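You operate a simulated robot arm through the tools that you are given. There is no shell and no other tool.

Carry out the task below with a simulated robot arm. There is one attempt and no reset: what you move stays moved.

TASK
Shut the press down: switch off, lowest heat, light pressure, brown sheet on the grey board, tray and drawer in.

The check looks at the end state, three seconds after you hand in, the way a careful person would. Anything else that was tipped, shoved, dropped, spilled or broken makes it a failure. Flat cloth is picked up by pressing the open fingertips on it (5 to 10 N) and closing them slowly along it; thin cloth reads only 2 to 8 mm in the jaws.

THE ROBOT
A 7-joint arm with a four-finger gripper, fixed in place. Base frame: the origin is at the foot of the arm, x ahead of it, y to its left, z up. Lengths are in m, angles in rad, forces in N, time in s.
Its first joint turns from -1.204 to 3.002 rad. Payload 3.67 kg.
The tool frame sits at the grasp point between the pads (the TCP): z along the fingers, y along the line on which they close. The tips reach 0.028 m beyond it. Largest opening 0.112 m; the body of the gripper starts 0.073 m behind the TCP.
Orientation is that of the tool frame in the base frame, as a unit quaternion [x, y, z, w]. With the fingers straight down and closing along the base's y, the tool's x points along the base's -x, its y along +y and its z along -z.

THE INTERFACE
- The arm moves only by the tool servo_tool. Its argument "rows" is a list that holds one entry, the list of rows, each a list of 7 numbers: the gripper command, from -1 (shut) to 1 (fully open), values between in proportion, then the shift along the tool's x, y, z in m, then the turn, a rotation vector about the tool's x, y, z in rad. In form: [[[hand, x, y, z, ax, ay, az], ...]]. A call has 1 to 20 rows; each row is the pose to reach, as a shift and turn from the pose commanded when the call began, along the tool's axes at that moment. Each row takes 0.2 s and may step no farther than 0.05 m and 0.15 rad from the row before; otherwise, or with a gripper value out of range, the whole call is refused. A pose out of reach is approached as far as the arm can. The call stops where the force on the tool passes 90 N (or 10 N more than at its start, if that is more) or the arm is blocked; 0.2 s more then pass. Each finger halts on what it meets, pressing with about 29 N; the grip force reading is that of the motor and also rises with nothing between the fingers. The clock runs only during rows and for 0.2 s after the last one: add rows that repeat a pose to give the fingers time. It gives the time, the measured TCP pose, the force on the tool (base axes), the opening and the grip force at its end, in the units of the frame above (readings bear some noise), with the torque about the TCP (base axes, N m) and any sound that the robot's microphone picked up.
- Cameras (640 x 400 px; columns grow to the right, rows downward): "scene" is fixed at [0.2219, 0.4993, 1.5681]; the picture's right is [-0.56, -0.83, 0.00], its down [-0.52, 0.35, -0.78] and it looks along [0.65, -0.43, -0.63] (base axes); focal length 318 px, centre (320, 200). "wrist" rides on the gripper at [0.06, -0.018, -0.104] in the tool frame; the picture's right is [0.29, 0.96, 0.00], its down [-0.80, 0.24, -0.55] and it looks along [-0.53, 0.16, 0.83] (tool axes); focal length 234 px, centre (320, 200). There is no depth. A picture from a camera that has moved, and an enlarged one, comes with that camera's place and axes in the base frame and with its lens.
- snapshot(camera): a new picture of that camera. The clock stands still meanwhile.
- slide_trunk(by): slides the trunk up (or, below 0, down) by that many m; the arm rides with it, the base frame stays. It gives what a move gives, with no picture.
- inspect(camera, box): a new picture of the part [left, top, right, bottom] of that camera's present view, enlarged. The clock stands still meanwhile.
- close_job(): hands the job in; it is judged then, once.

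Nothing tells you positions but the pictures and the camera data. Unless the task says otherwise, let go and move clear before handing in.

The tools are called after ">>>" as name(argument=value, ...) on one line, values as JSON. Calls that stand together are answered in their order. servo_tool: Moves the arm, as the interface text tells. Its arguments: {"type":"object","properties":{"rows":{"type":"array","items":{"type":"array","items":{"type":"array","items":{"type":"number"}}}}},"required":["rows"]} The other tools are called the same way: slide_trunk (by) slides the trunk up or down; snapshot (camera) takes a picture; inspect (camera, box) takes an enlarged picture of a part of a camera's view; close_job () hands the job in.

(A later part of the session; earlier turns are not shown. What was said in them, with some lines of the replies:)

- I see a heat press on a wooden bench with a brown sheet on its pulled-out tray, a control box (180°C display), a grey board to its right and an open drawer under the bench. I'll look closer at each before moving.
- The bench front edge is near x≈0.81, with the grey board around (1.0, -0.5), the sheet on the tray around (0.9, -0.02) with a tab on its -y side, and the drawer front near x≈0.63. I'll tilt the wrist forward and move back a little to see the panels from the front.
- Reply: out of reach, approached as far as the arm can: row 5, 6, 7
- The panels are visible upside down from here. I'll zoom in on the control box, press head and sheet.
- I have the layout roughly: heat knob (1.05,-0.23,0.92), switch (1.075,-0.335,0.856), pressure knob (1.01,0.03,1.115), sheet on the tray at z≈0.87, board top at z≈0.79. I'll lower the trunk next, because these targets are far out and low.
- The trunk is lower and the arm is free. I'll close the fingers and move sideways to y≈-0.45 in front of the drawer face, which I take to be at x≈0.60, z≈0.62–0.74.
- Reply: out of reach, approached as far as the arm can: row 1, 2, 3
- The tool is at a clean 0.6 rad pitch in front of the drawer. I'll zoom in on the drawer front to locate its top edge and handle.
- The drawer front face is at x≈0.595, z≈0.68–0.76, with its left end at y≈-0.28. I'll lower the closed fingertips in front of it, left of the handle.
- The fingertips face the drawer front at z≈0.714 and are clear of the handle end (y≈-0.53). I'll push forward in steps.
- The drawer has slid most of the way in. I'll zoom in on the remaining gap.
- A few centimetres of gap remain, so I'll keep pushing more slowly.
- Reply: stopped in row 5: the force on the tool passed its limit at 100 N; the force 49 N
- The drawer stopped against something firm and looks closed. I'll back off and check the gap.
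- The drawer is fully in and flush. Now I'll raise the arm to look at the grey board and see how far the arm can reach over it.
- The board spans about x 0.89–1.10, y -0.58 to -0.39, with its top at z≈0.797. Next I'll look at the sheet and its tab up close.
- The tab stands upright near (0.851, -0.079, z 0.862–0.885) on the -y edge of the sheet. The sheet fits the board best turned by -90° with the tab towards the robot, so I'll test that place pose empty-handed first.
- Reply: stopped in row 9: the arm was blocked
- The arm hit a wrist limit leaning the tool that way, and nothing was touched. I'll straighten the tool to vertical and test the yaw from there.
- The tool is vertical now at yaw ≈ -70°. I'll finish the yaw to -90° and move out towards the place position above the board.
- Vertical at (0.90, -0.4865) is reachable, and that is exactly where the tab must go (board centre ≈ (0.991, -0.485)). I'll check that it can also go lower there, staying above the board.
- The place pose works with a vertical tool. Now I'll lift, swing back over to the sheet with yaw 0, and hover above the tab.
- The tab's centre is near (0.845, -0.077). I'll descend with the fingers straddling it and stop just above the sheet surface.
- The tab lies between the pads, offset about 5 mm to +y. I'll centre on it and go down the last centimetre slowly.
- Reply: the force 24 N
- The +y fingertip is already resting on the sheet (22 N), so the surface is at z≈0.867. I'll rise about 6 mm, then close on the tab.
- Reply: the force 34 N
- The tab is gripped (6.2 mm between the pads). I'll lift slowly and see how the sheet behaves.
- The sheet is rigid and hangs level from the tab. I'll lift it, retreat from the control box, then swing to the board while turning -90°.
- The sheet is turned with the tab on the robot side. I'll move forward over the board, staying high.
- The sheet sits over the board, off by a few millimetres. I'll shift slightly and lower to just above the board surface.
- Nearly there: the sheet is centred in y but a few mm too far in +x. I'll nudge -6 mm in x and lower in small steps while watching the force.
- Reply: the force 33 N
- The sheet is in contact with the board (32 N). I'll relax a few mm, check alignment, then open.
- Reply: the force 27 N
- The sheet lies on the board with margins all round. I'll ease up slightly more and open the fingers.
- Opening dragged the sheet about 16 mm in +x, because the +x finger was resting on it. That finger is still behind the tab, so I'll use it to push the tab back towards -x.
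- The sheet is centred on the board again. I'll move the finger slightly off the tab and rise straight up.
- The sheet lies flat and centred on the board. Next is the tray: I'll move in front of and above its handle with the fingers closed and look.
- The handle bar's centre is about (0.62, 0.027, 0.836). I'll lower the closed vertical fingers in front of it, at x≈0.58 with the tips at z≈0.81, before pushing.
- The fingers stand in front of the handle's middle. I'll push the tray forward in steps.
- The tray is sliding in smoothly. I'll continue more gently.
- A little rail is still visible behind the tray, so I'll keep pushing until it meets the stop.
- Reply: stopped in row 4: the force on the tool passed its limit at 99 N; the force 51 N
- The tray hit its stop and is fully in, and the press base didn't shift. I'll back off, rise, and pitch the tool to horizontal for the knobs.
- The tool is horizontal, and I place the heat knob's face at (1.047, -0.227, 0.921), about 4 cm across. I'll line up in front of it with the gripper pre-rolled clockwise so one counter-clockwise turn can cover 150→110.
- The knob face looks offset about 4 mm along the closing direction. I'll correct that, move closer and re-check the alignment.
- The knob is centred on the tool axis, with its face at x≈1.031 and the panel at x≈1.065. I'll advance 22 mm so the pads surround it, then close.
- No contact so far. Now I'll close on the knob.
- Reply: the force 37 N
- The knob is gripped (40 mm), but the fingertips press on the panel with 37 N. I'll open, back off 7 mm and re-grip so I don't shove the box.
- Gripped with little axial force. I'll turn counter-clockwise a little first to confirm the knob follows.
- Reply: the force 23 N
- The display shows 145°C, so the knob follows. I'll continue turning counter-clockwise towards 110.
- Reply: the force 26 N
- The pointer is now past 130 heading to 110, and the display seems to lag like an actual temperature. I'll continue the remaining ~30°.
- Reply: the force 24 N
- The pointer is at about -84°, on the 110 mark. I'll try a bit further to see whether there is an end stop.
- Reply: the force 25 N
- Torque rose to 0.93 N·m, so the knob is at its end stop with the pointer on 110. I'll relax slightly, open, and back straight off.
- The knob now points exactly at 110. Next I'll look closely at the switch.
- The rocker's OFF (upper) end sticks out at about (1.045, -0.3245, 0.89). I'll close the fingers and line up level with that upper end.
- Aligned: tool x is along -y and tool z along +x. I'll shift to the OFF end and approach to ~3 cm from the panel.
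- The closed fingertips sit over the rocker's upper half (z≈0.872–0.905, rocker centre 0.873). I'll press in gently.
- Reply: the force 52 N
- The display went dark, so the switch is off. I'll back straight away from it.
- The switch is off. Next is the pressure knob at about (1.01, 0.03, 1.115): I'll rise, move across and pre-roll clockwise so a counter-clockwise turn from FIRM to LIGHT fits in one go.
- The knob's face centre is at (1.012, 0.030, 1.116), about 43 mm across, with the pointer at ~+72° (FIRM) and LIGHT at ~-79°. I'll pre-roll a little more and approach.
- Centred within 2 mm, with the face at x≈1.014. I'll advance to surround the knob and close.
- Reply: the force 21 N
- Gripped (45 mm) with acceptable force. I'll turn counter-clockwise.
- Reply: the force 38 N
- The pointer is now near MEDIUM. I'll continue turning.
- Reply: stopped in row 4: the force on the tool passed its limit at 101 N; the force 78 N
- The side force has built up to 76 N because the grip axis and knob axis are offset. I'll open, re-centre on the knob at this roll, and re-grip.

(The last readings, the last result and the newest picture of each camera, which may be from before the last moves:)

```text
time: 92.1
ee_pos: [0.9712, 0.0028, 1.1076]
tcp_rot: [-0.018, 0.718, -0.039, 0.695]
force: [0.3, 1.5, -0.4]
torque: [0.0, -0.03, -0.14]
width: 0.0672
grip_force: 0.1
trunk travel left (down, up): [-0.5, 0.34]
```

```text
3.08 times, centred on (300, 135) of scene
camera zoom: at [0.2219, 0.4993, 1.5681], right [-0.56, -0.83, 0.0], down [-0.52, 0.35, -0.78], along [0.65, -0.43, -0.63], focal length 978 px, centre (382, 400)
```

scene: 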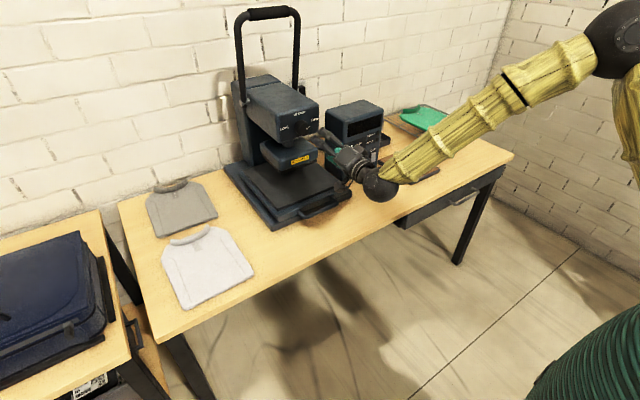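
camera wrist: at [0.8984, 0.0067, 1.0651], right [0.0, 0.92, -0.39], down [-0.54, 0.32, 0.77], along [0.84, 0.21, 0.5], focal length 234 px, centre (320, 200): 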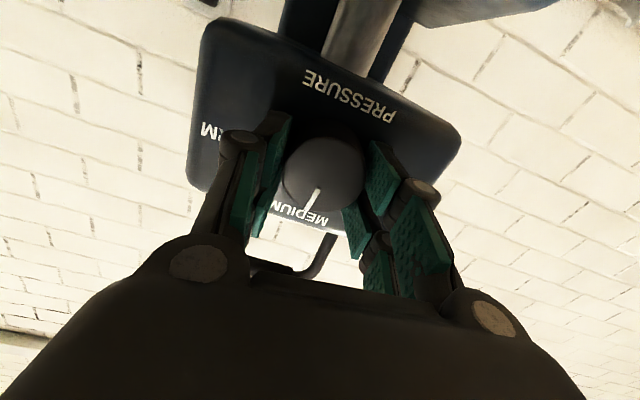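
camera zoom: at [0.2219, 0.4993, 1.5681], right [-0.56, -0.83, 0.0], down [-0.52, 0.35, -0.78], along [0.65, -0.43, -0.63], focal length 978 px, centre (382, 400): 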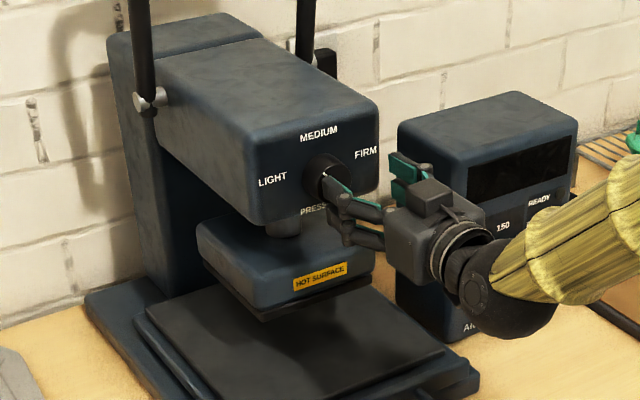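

On release the arm sprang about 28 mm to -y. The knob still points near MEDIUM and nothing else moved. I'll hold briefly to see where the pose settles.

>>> servo_tool(rows=[[[0.2, 0, 0, 0, 0, 0, 0], [0.2, 0, 0, 0, 0, 0, 0], [0.2, 0, 0, 0, 0, 0, 0]]])

>>> snapshot(camera="wrist")

```text
time: 92.9
ee_pos: [0.9698, 0.0017, 1.1154]
tcp_rot: [-0.018, 0.715, -0.039, 0.697]
force: [-0.7, 0.4, -0.4]
torque: [0.0, 0.0, -0.02]
width: 0.0676
grip_force: 0.1
trunk travel left (down, up): [-0.5, 0.34]
```

```text
taken
camera wrist: at [0.8635, -0.0186, 1.0592], right [0.02, 0.93, -0.36], down [-0.53, 0.32, 0.79], along [0.85, 0.18, 0.5], focal length 234 px, centre (320, 200)
```

wrist: 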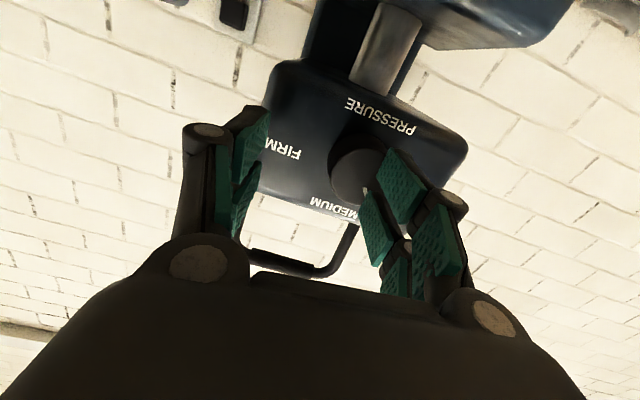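

The arm settled at y≈0.002. I'll correct the orientation and re-centre at about (0.965, 0.031, 1.119).

>>> servo_tool(rows=[[[0.5, -0.002, 0.01, -0.006, -0.01, -0.009, 0], [0.5, -0.004, 0.02, -0.006, -0.02, -0.018, 0], [0.5, -0.0062, 0.0285, -0.006, -0.029, -0.0254, 0], [0.5, -0.0062, 0.0285, -0.006, -0.029, -0.0254, 0], [0.5, -0.0062, 0.0285, -0.006, -0.029, -0.0254, 0]]])

>>> inspect(camera="wrist", box=[220, 50, 420, 230])

```text
time: 94.3
ee_pos: [0.97, 0.011, 1.1249]
tcp_rot: [-0.011, 0.708, -0.026, 0.706]
force: [1.3, 0.0, 1.1]
torque: [-0.01, 0.03, 0.02]
width: 0.0839
grip_force: 0.0
trunk travel left (down, up): [-0.5, 0.34]
stopped in row 5: the arm was blocked; the commanded pose is now the measured one
```

```text
2.22 times, centred on (320, 140) of wrist
camera zoom: at [0.8656, -0.0095, 1.0655], right [0.02, 0.94, -0.34], down [-0.55, 0.29, 0.79], along [0.84, 0.17, 0.52], focal length 520 px, centre (320, 333)
```

zoom: 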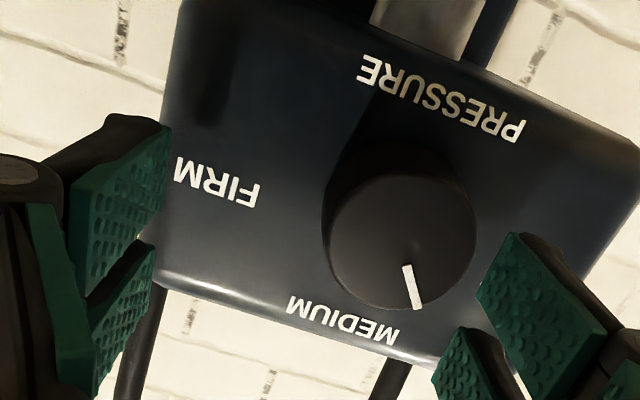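

The arm hits a joint limit at this roll here, so I'll ratchet instead. The pointer is already at about -35°, past MEDIUM, so I'll roll back clockwise, re-centre and re-grip for one more short stroke.

>>> servo_tool(rows=[[[0.5, 0, 0, -0.0055, 0, 0, 0.13], [0.5, 0, 0, -0.0055, 0, 0, 0.26], [0.5, 0, 0, -0.0055, 0, 0, 0.39], [0.5, 0.002, 0.005, -0.0055, 0, 0, 0.52], [0.5, 0.004, 0.01, -0.0055, 0, 0, 0.65], [0.5, 0.006, 0.015, -0.0055, 0, 0, 0.78], [0.5, 0.0069, 0.0219, -0.0055, 0, 0, 0.91], [0.5, 0.0069, 0.0219, -0.0055, 0, 0, 1.05], [0.5, 0.0069, 0.0219, -0.0055, 0, 0, 1.05]]])

>>> snapshot(camera="wrist")

>>> inspect(camera="wrist", box=[220, 50, 420, 230])

```text
time: 96.3
ee_pos: [0.9634, 0.0368, 1.1148]
tcp_rot: [0.342, 0.619, 0.333, 0.624]
force: [0.6, 0.5, -0.2]
torque: [0.02, -0.02, -0.02]
width: 0.0837
grip_force: 0.0
trunk travel left (down, up): [-0.5, 0.34]
```

```text
taken
camera wrist: at [0.8604, 0.0781, 1.0683], right [0.01, 0.76, 0.65], down [-0.56, -0.53, 0.64], along [0.83, -0.37, 0.42], focal length 234 px, centre (320, 200)
```

wrist: 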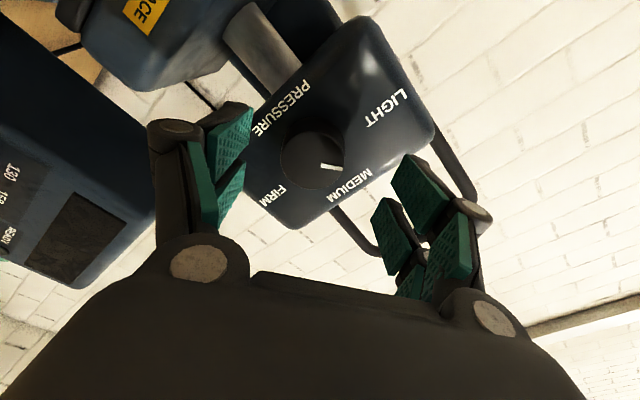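

```text
2.22 times, centred on (320, 140) of wrist
camera zoom: at [0.8604, 0.0781, 1.0683], right [0.01, 0.76, 0.65], down [-0.56, -0.53, 0.64], along [0.83, -0.37, 0.42], focal length 520 px, centre (320, 333)
```

zoom: 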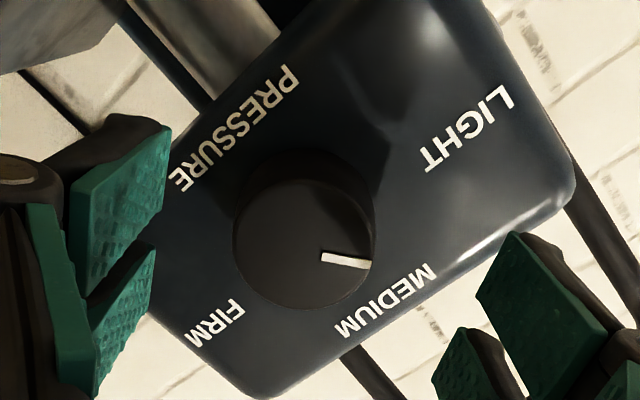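

The pointer is between MEDIUM and LIGHT. I'll re-centre by about 6 mm, advance and grip.

>>> servo_tool(rows=[[[0.5, -0.0056, -0.0024, 0, -0.008, 0.012, 0], [0.5, -0.0056, -0.0024, 0.013, -0.008, 0.012, 0], [0.5, -0.0056, -0.0024, 0.027, -0.008, 0.012, 0], [0.5, -0.0056, -0.0024, 0.039, -0.008, 0.012, 0], [0.5, -0.0056, -0.0024, 0.039, -0.008, 0.012, 0]]])

>>> servo_tool(rows=[[[0.2, 0, 0, 0, 0, 0, 0], [0.0, 0, 0, 0, 0, 0, 0], [-0.2, 0, 0, 0, 0, 0, 0], [-0.4, 0, 0, 0, 0, 0, 0], [-0.7, 0, 0, 0, 0, 0, 0], [-1, 0, 0, 0, 0, 0, 0], [-1, 0, 0, 0, 0, 0, 0]]])

>>> snapshot(camera="wrist")

```text
time: 97.5
ee_pos: [1.0026, 0.0291, 1.1173]
tcp_rot: [0.338, 0.622, 0.336, 0.621]
force: [-0.9, -0.2, -0.6]
torque: [0.02, 0.0, 0.03]
width: 0.0842
grip_force: 0.1
trunk travel left (down, up): [-0.5, 0.34]
```

```text
time: 99.1
ee_pos: [1.0032, 0.0286, 1.1164]
tcp_rot: [0.338, 0.623, 0.337, 0.62]
force: [-8.0, -3.8, -9.0]
torque: [0.02, 0.18, -0.18]
width: 0.0441
grip_force: 44.1
trunk travel left (down, up): [-0.5, 0.34]
```

```text
taken
camera wrist: at [0.8987, 0.0695, 1.068], right [0.0, 0.76, 0.64], down [-0.55, -0.54, 0.64], along [0.83, -0.36, 0.42], focal length 234 px, centre (320, 200)
```

wrist: 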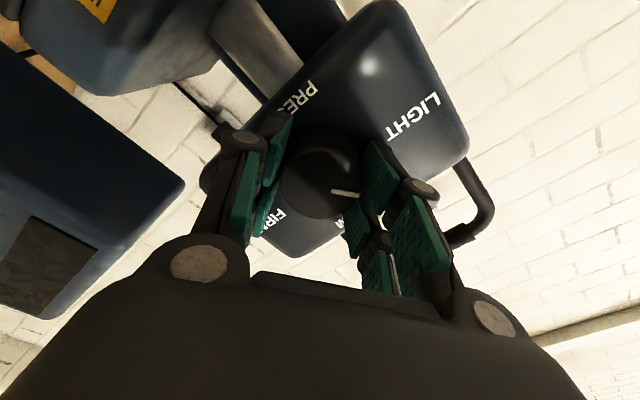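

Well gripped with low forces. I'll turn counter-clockwise about 0.75 rad towards LIGHT.

>>> servo_tool(rows=[[[-1, 0, 0, 0, 0, 0, -0.1], [-1, 0, 0, 0, 0, 0, -0.2], [-1, 0, 0, 0, 0, 0, -0.3], [-1, 0, 0, 0, 0, 0, -0.4], [-1, 0, 0, 0, 0, 0, -0.5], [-1, 0, 0, 0, 0, 0, -0.6], [-1, 0, 0, 0, 0, 0, -0.6]]])

>>> inspect(camera="wrist", box=[220, 50, 420, 230])

```text
time: 100.7
ee_pos: [1.0031, 0.0307, 1.1148]
tcp_rot: [0.138, 0.695, 0.137, 0.692]
force: [-7.4, 1.8, -13.3]
torque: [0.58, 0.64, 0.26]
width: 0.0437
grip_force: 45.1
trunk travel left (down, up): [-0.5, 0.34]
```

```text
2.22 times, centred on (320, 140) of wrist
camera zoom: at [0.8987, 0.036, 1.0535], right [0.0, 1.0, 0.1], down [-0.55, -0.08, 0.83], along [0.83, -0.05, 0.55], focal length 520 px, centre (320, 333)
```

zoom: 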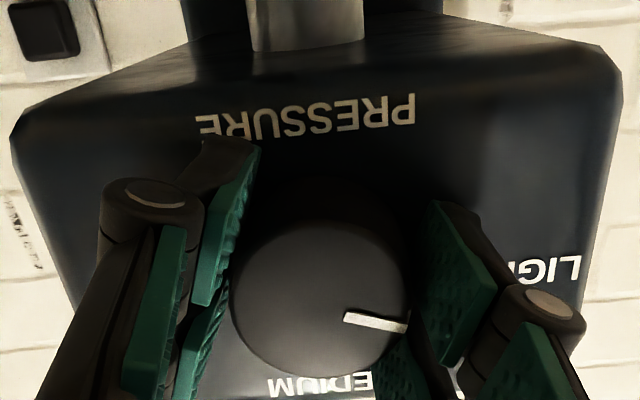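

The pointer is at about -72°, mirroring the FIRM position, and torque is rising. I'll nudge slightly further to confirm the stop.

>>> servo_tool(rows=[[[-1, 0, 0, 0, 0, 0, -0.06], [-1, 0, 0, 0, 0, 0, -0.12], [-1, 0, 0, 0, 0, 0, -0.12]]])

>>> inspect(camera="wrist", box=[220, 50, 420, 230])

```text
time: 101.5
ee_pos: [1.0036, 0.0291, 1.1159]
tcp_rot: [0.095, 0.702, 0.095, 0.7]
force: [-10.1, 6.4, -15.6]
torque: [0.88, 0.45, 0.46]
width: 0.0439
grip_force: 44.6
trunk travel left (down, up): [-0.5, 0.34]
```

```text
2.22 times, centred on (320, 140) of wrist
camera zoom: at [0.8987, 0.0286, 1.053], right [0.0, 1.0, -0.02], down [-0.55, 0.02, 0.83], along [0.83, 0.01, 0.55], focal length 520 px, centre (320, 333)
```

zoom: 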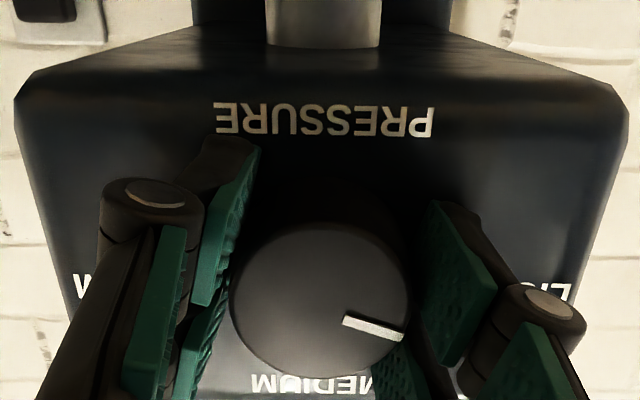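

The knob is against its LIGHT stop (pointer unchanged, torque up). I'll relax, open, and back off.

>>> servo_tool(rows=[[[-1, 0, 0, 0, 0, 0, 0.06], [-1, 0, 0, 0, 0, 0, 0.09], [-0.1, 0, 0, 0, 0, 0, 0.09], [0.3, 0, 0, 0, 0, 0, 0.09], [0.5, 0, 0, 0, 0, 0, 0.09], [0.5, 0, 0, -0.02, 0, 0, 0.09], [0.5, 0, 0, -0.05, 0, 0, 0.09], [0.5, 0, 0, -0.09, 0, 0, 0.09], [0.5, 0, 0, -0.13, 0, 0, 0.09], [0.5, 0, 0, -0.13, 0, 0, 0.09]]])

>>> snapshot(camera="wrist")

>>> inspect(camera="scene", box=[230, 70, 370, 200])

```text
time: 103.7
ee_pos: [0.873, 0.0285, 1.1178]
tcp_rot: [0.129, 0.696, 0.128, 0.695]
force: [0.0, -0.2, 0.9]
torque: [-0.04, -0.01, -0.01]
width: 0.0843
grip_force: 0.1
trunk travel left (down, up): [-0.5, 0.34]
```

```text
taken
camera wrist: at [0.7697, 0.0328, 1.0553], right [0.0, 1.0, 0.07], down [-0.55, -0.06, 0.83], along [0.83, -0.04, 0.55], focal length 234 px, centre (320, 200)
```

wrist: 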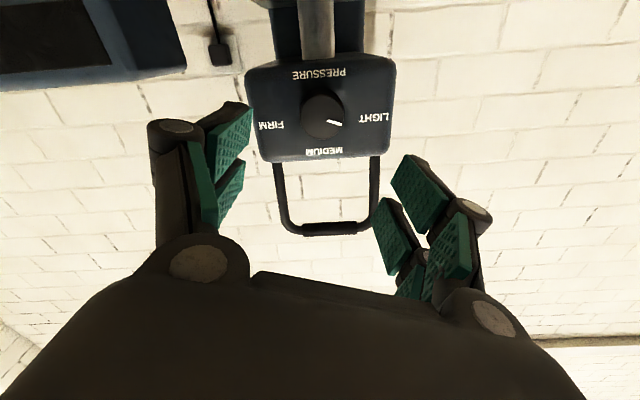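

```text
3.08 times, centred on (300, 135) of scene
camera zoom: at [0.2219, 0.4993, 1.5681], right [-0.56, -0.83, 0.0], down [-0.52, 0.35, -0.78], along [0.65, -0.43, -0.63], focal length 978 px, centre (382, 400)
```

zoom: 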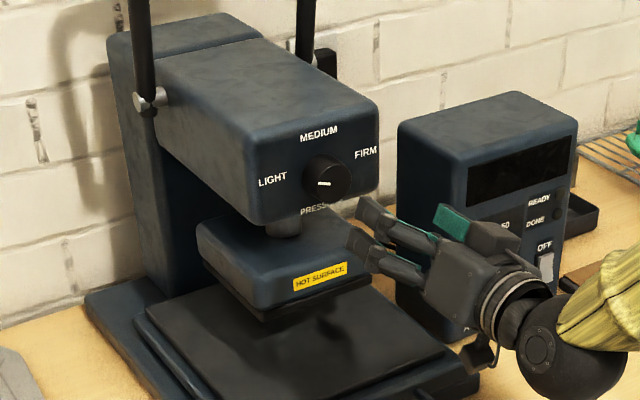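

The pointer rests at LIGHT. Now I'll move the arm clear, up and back, and check everything.

>>> servo_tool(rows=[[[0.5, -0.0345, -0.02, -0.0125, 0.04, 0.105, 0], [0.5, -0.069, -0.04, -0.025, 0.08, 0.21, 0], [0.5, -0.1035, -0.061, -0.0375, 0.12, 0.315, 0], [0.5, -0.138, -0.081, -0.05, 0.16, 0.42, 0], [0.5, -0.1725, -0.101, -0.0625, 0.2, 0.525, 0], [0.5, -0.207, -0.121, -0.075, 0.24, 0.63, 0], [0.5, -0.2415, -0.142, -0.0875, 0.28, 0.735, 0], [0.5, -0.276, -0.162, -0.1, 0.322, 0.841, 0], [0.5, -0.276, -0.162, -0.1, 0.322, 0.841, 0]]])

>>> snapshot(camera="scene")

>>> snapshot(camera="wrist")

```text
time: 105.7
ee_pos: [0.7738, -0.2283, 1.3151]
tcp_rot: [0.173, 0.929, 0.062, 0.322]
force: [0.5, -1.0, -0.3]
torque: [0.02, -0.01, 0.06]
width: 0.0842
grip_force: 0.1
out of reach, approached as far as the arm can: row 5
trunk travel left (down, up): [-0.5, 0.34]
```

```text
taken
```

scene: 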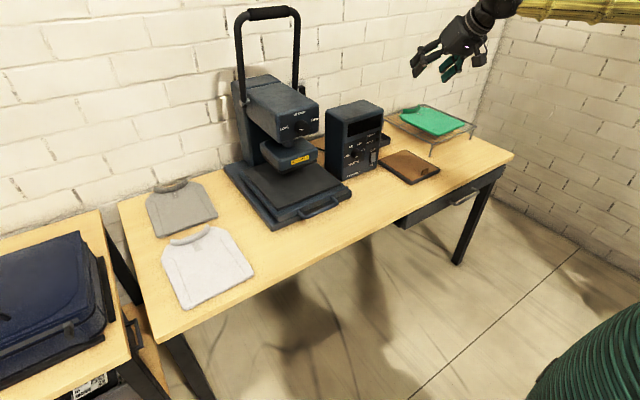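

```text
taken
camera wrist: at [0.6603, -0.2241, 1.3585], right [0.06, 1.0, 0.05], down [0.31, -0.07, 0.95], along [0.95, -0.04, -0.31], focal length 234 px, centre (320, 200)
```

wrist: 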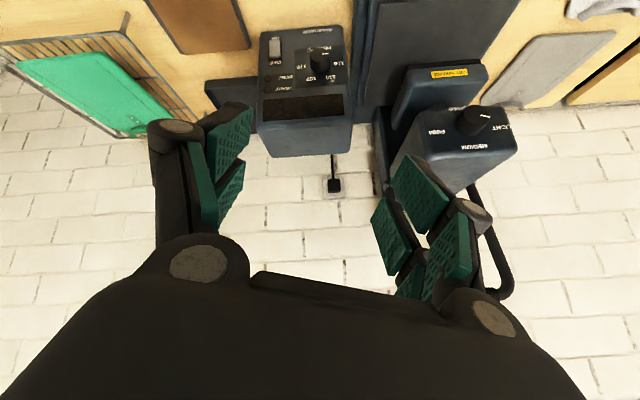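

>>> inspect(camera="scene", box=[220, 60, 340, 180])

>>> inspect(camera="scene", box=[320, 90, 460, 200])

>>> inspect(camera="scene", box=[210, 140, 370, 250])

>>> inspect(camera="scene", box=[380, 140, 540, 250])

```text
3.33 times, centred on (280, 120) of scene
camera zoom: at [0.2219, 0.4993, 1.5681], right [-0.56, -0.83, 0.0], down [-0.52, 0.35, -0.78], along [0.65, -0.43, -0.63], focal length 1060 px, centre (453, 467)
```

zoom: 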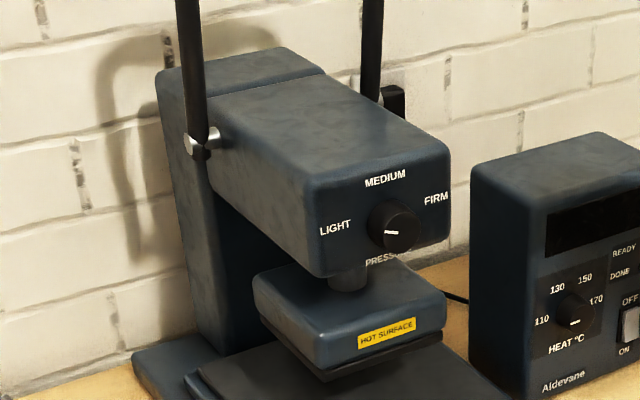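

```text
3.64 times, centred on (390, 145) of scene
camera zoom: at [0.2219, 0.4993, 1.5681], right [-0.56, -0.83, 0.0], down [-0.52, 0.35, -0.78], along [0.65, -0.43, -0.63], focal length 1156 px, centre (66, 400)
```

zoom: 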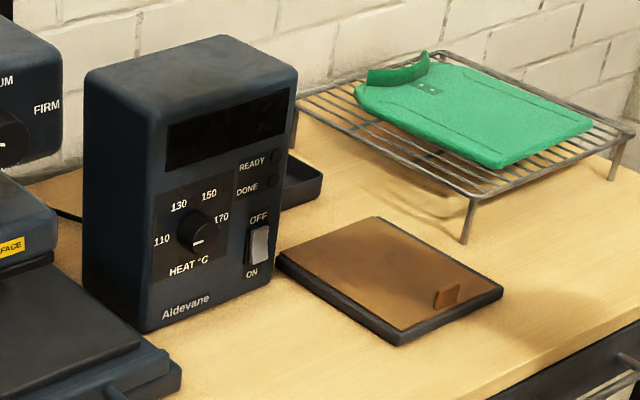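

```text
3.64 times, centred on (290, 195) of scene
camera zoom: at [0.2219, 0.4993, 1.5681], right [-0.56, -0.83, 0.0], down [-0.52, 0.35, -0.78], along [0.65, -0.43, -0.63], focal length 1156 px, centre (429, 218)
```

zoom: 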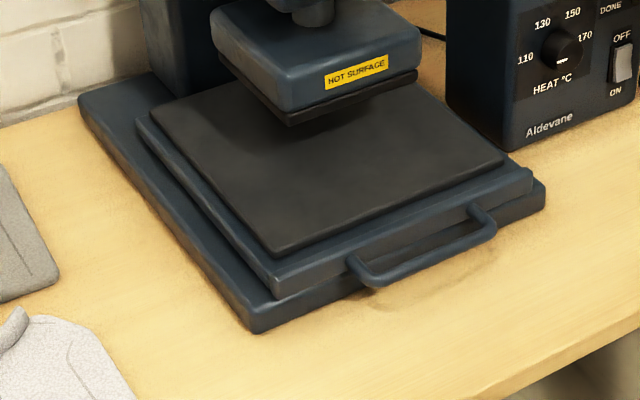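

```text
3.64 times, centred on (460, 195) of scene
camera zoom: at [0.2219, 0.4993, 1.5681], right [-0.56, -0.83, 0.0], down [-0.52, 0.35, -0.78], along [0.65, -0.43, -0.63], focal length 1156 px, centre (-189, 218)
```

zoom: 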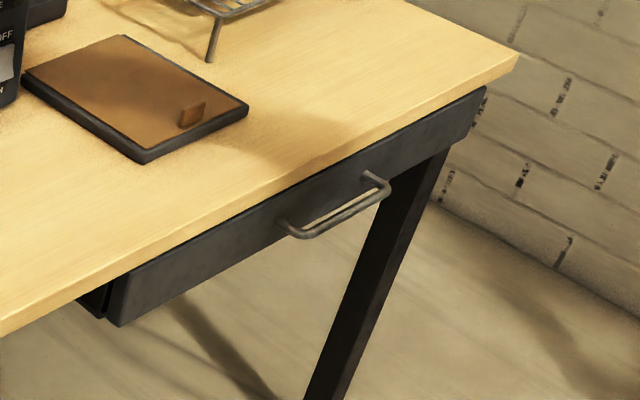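

All items check out: switch off with a dark display, heat at 110, pressure at LIGHT, brown sheet flat on the grey board, and tray and drawer in. Nothing else has moved and the arm is clear with nothing in hand, so I'm handing in.

>>> close_job()

```text
The job is handed in.
```

The press is shut down and I've handed the job in. I checked each item in the pictures before handing in:

- **Switch:** off, and the display is dark.
- **Heat:** the knob is at its lower end stop, pointing at 110.
- **Pressure:** the knob is at its end stop on the LIGHT side.
- **Brown sheet:** it lies flat and centred on the grey board, with its tab towards the robot.
- **Tray and drawer:** both are pushed in to their stops.

Nothing else looked moved in the final pictures. The arm was raised clear with the gripper empty.

Two contacts were firmer than intended. While I turned the pressure knob, the side force on it passed the arm's limit (about 100 N), so I let go, re-gripped and finished the turn. Pressing the switch took about 50 N. The press and control box looked unmoved afterwards.
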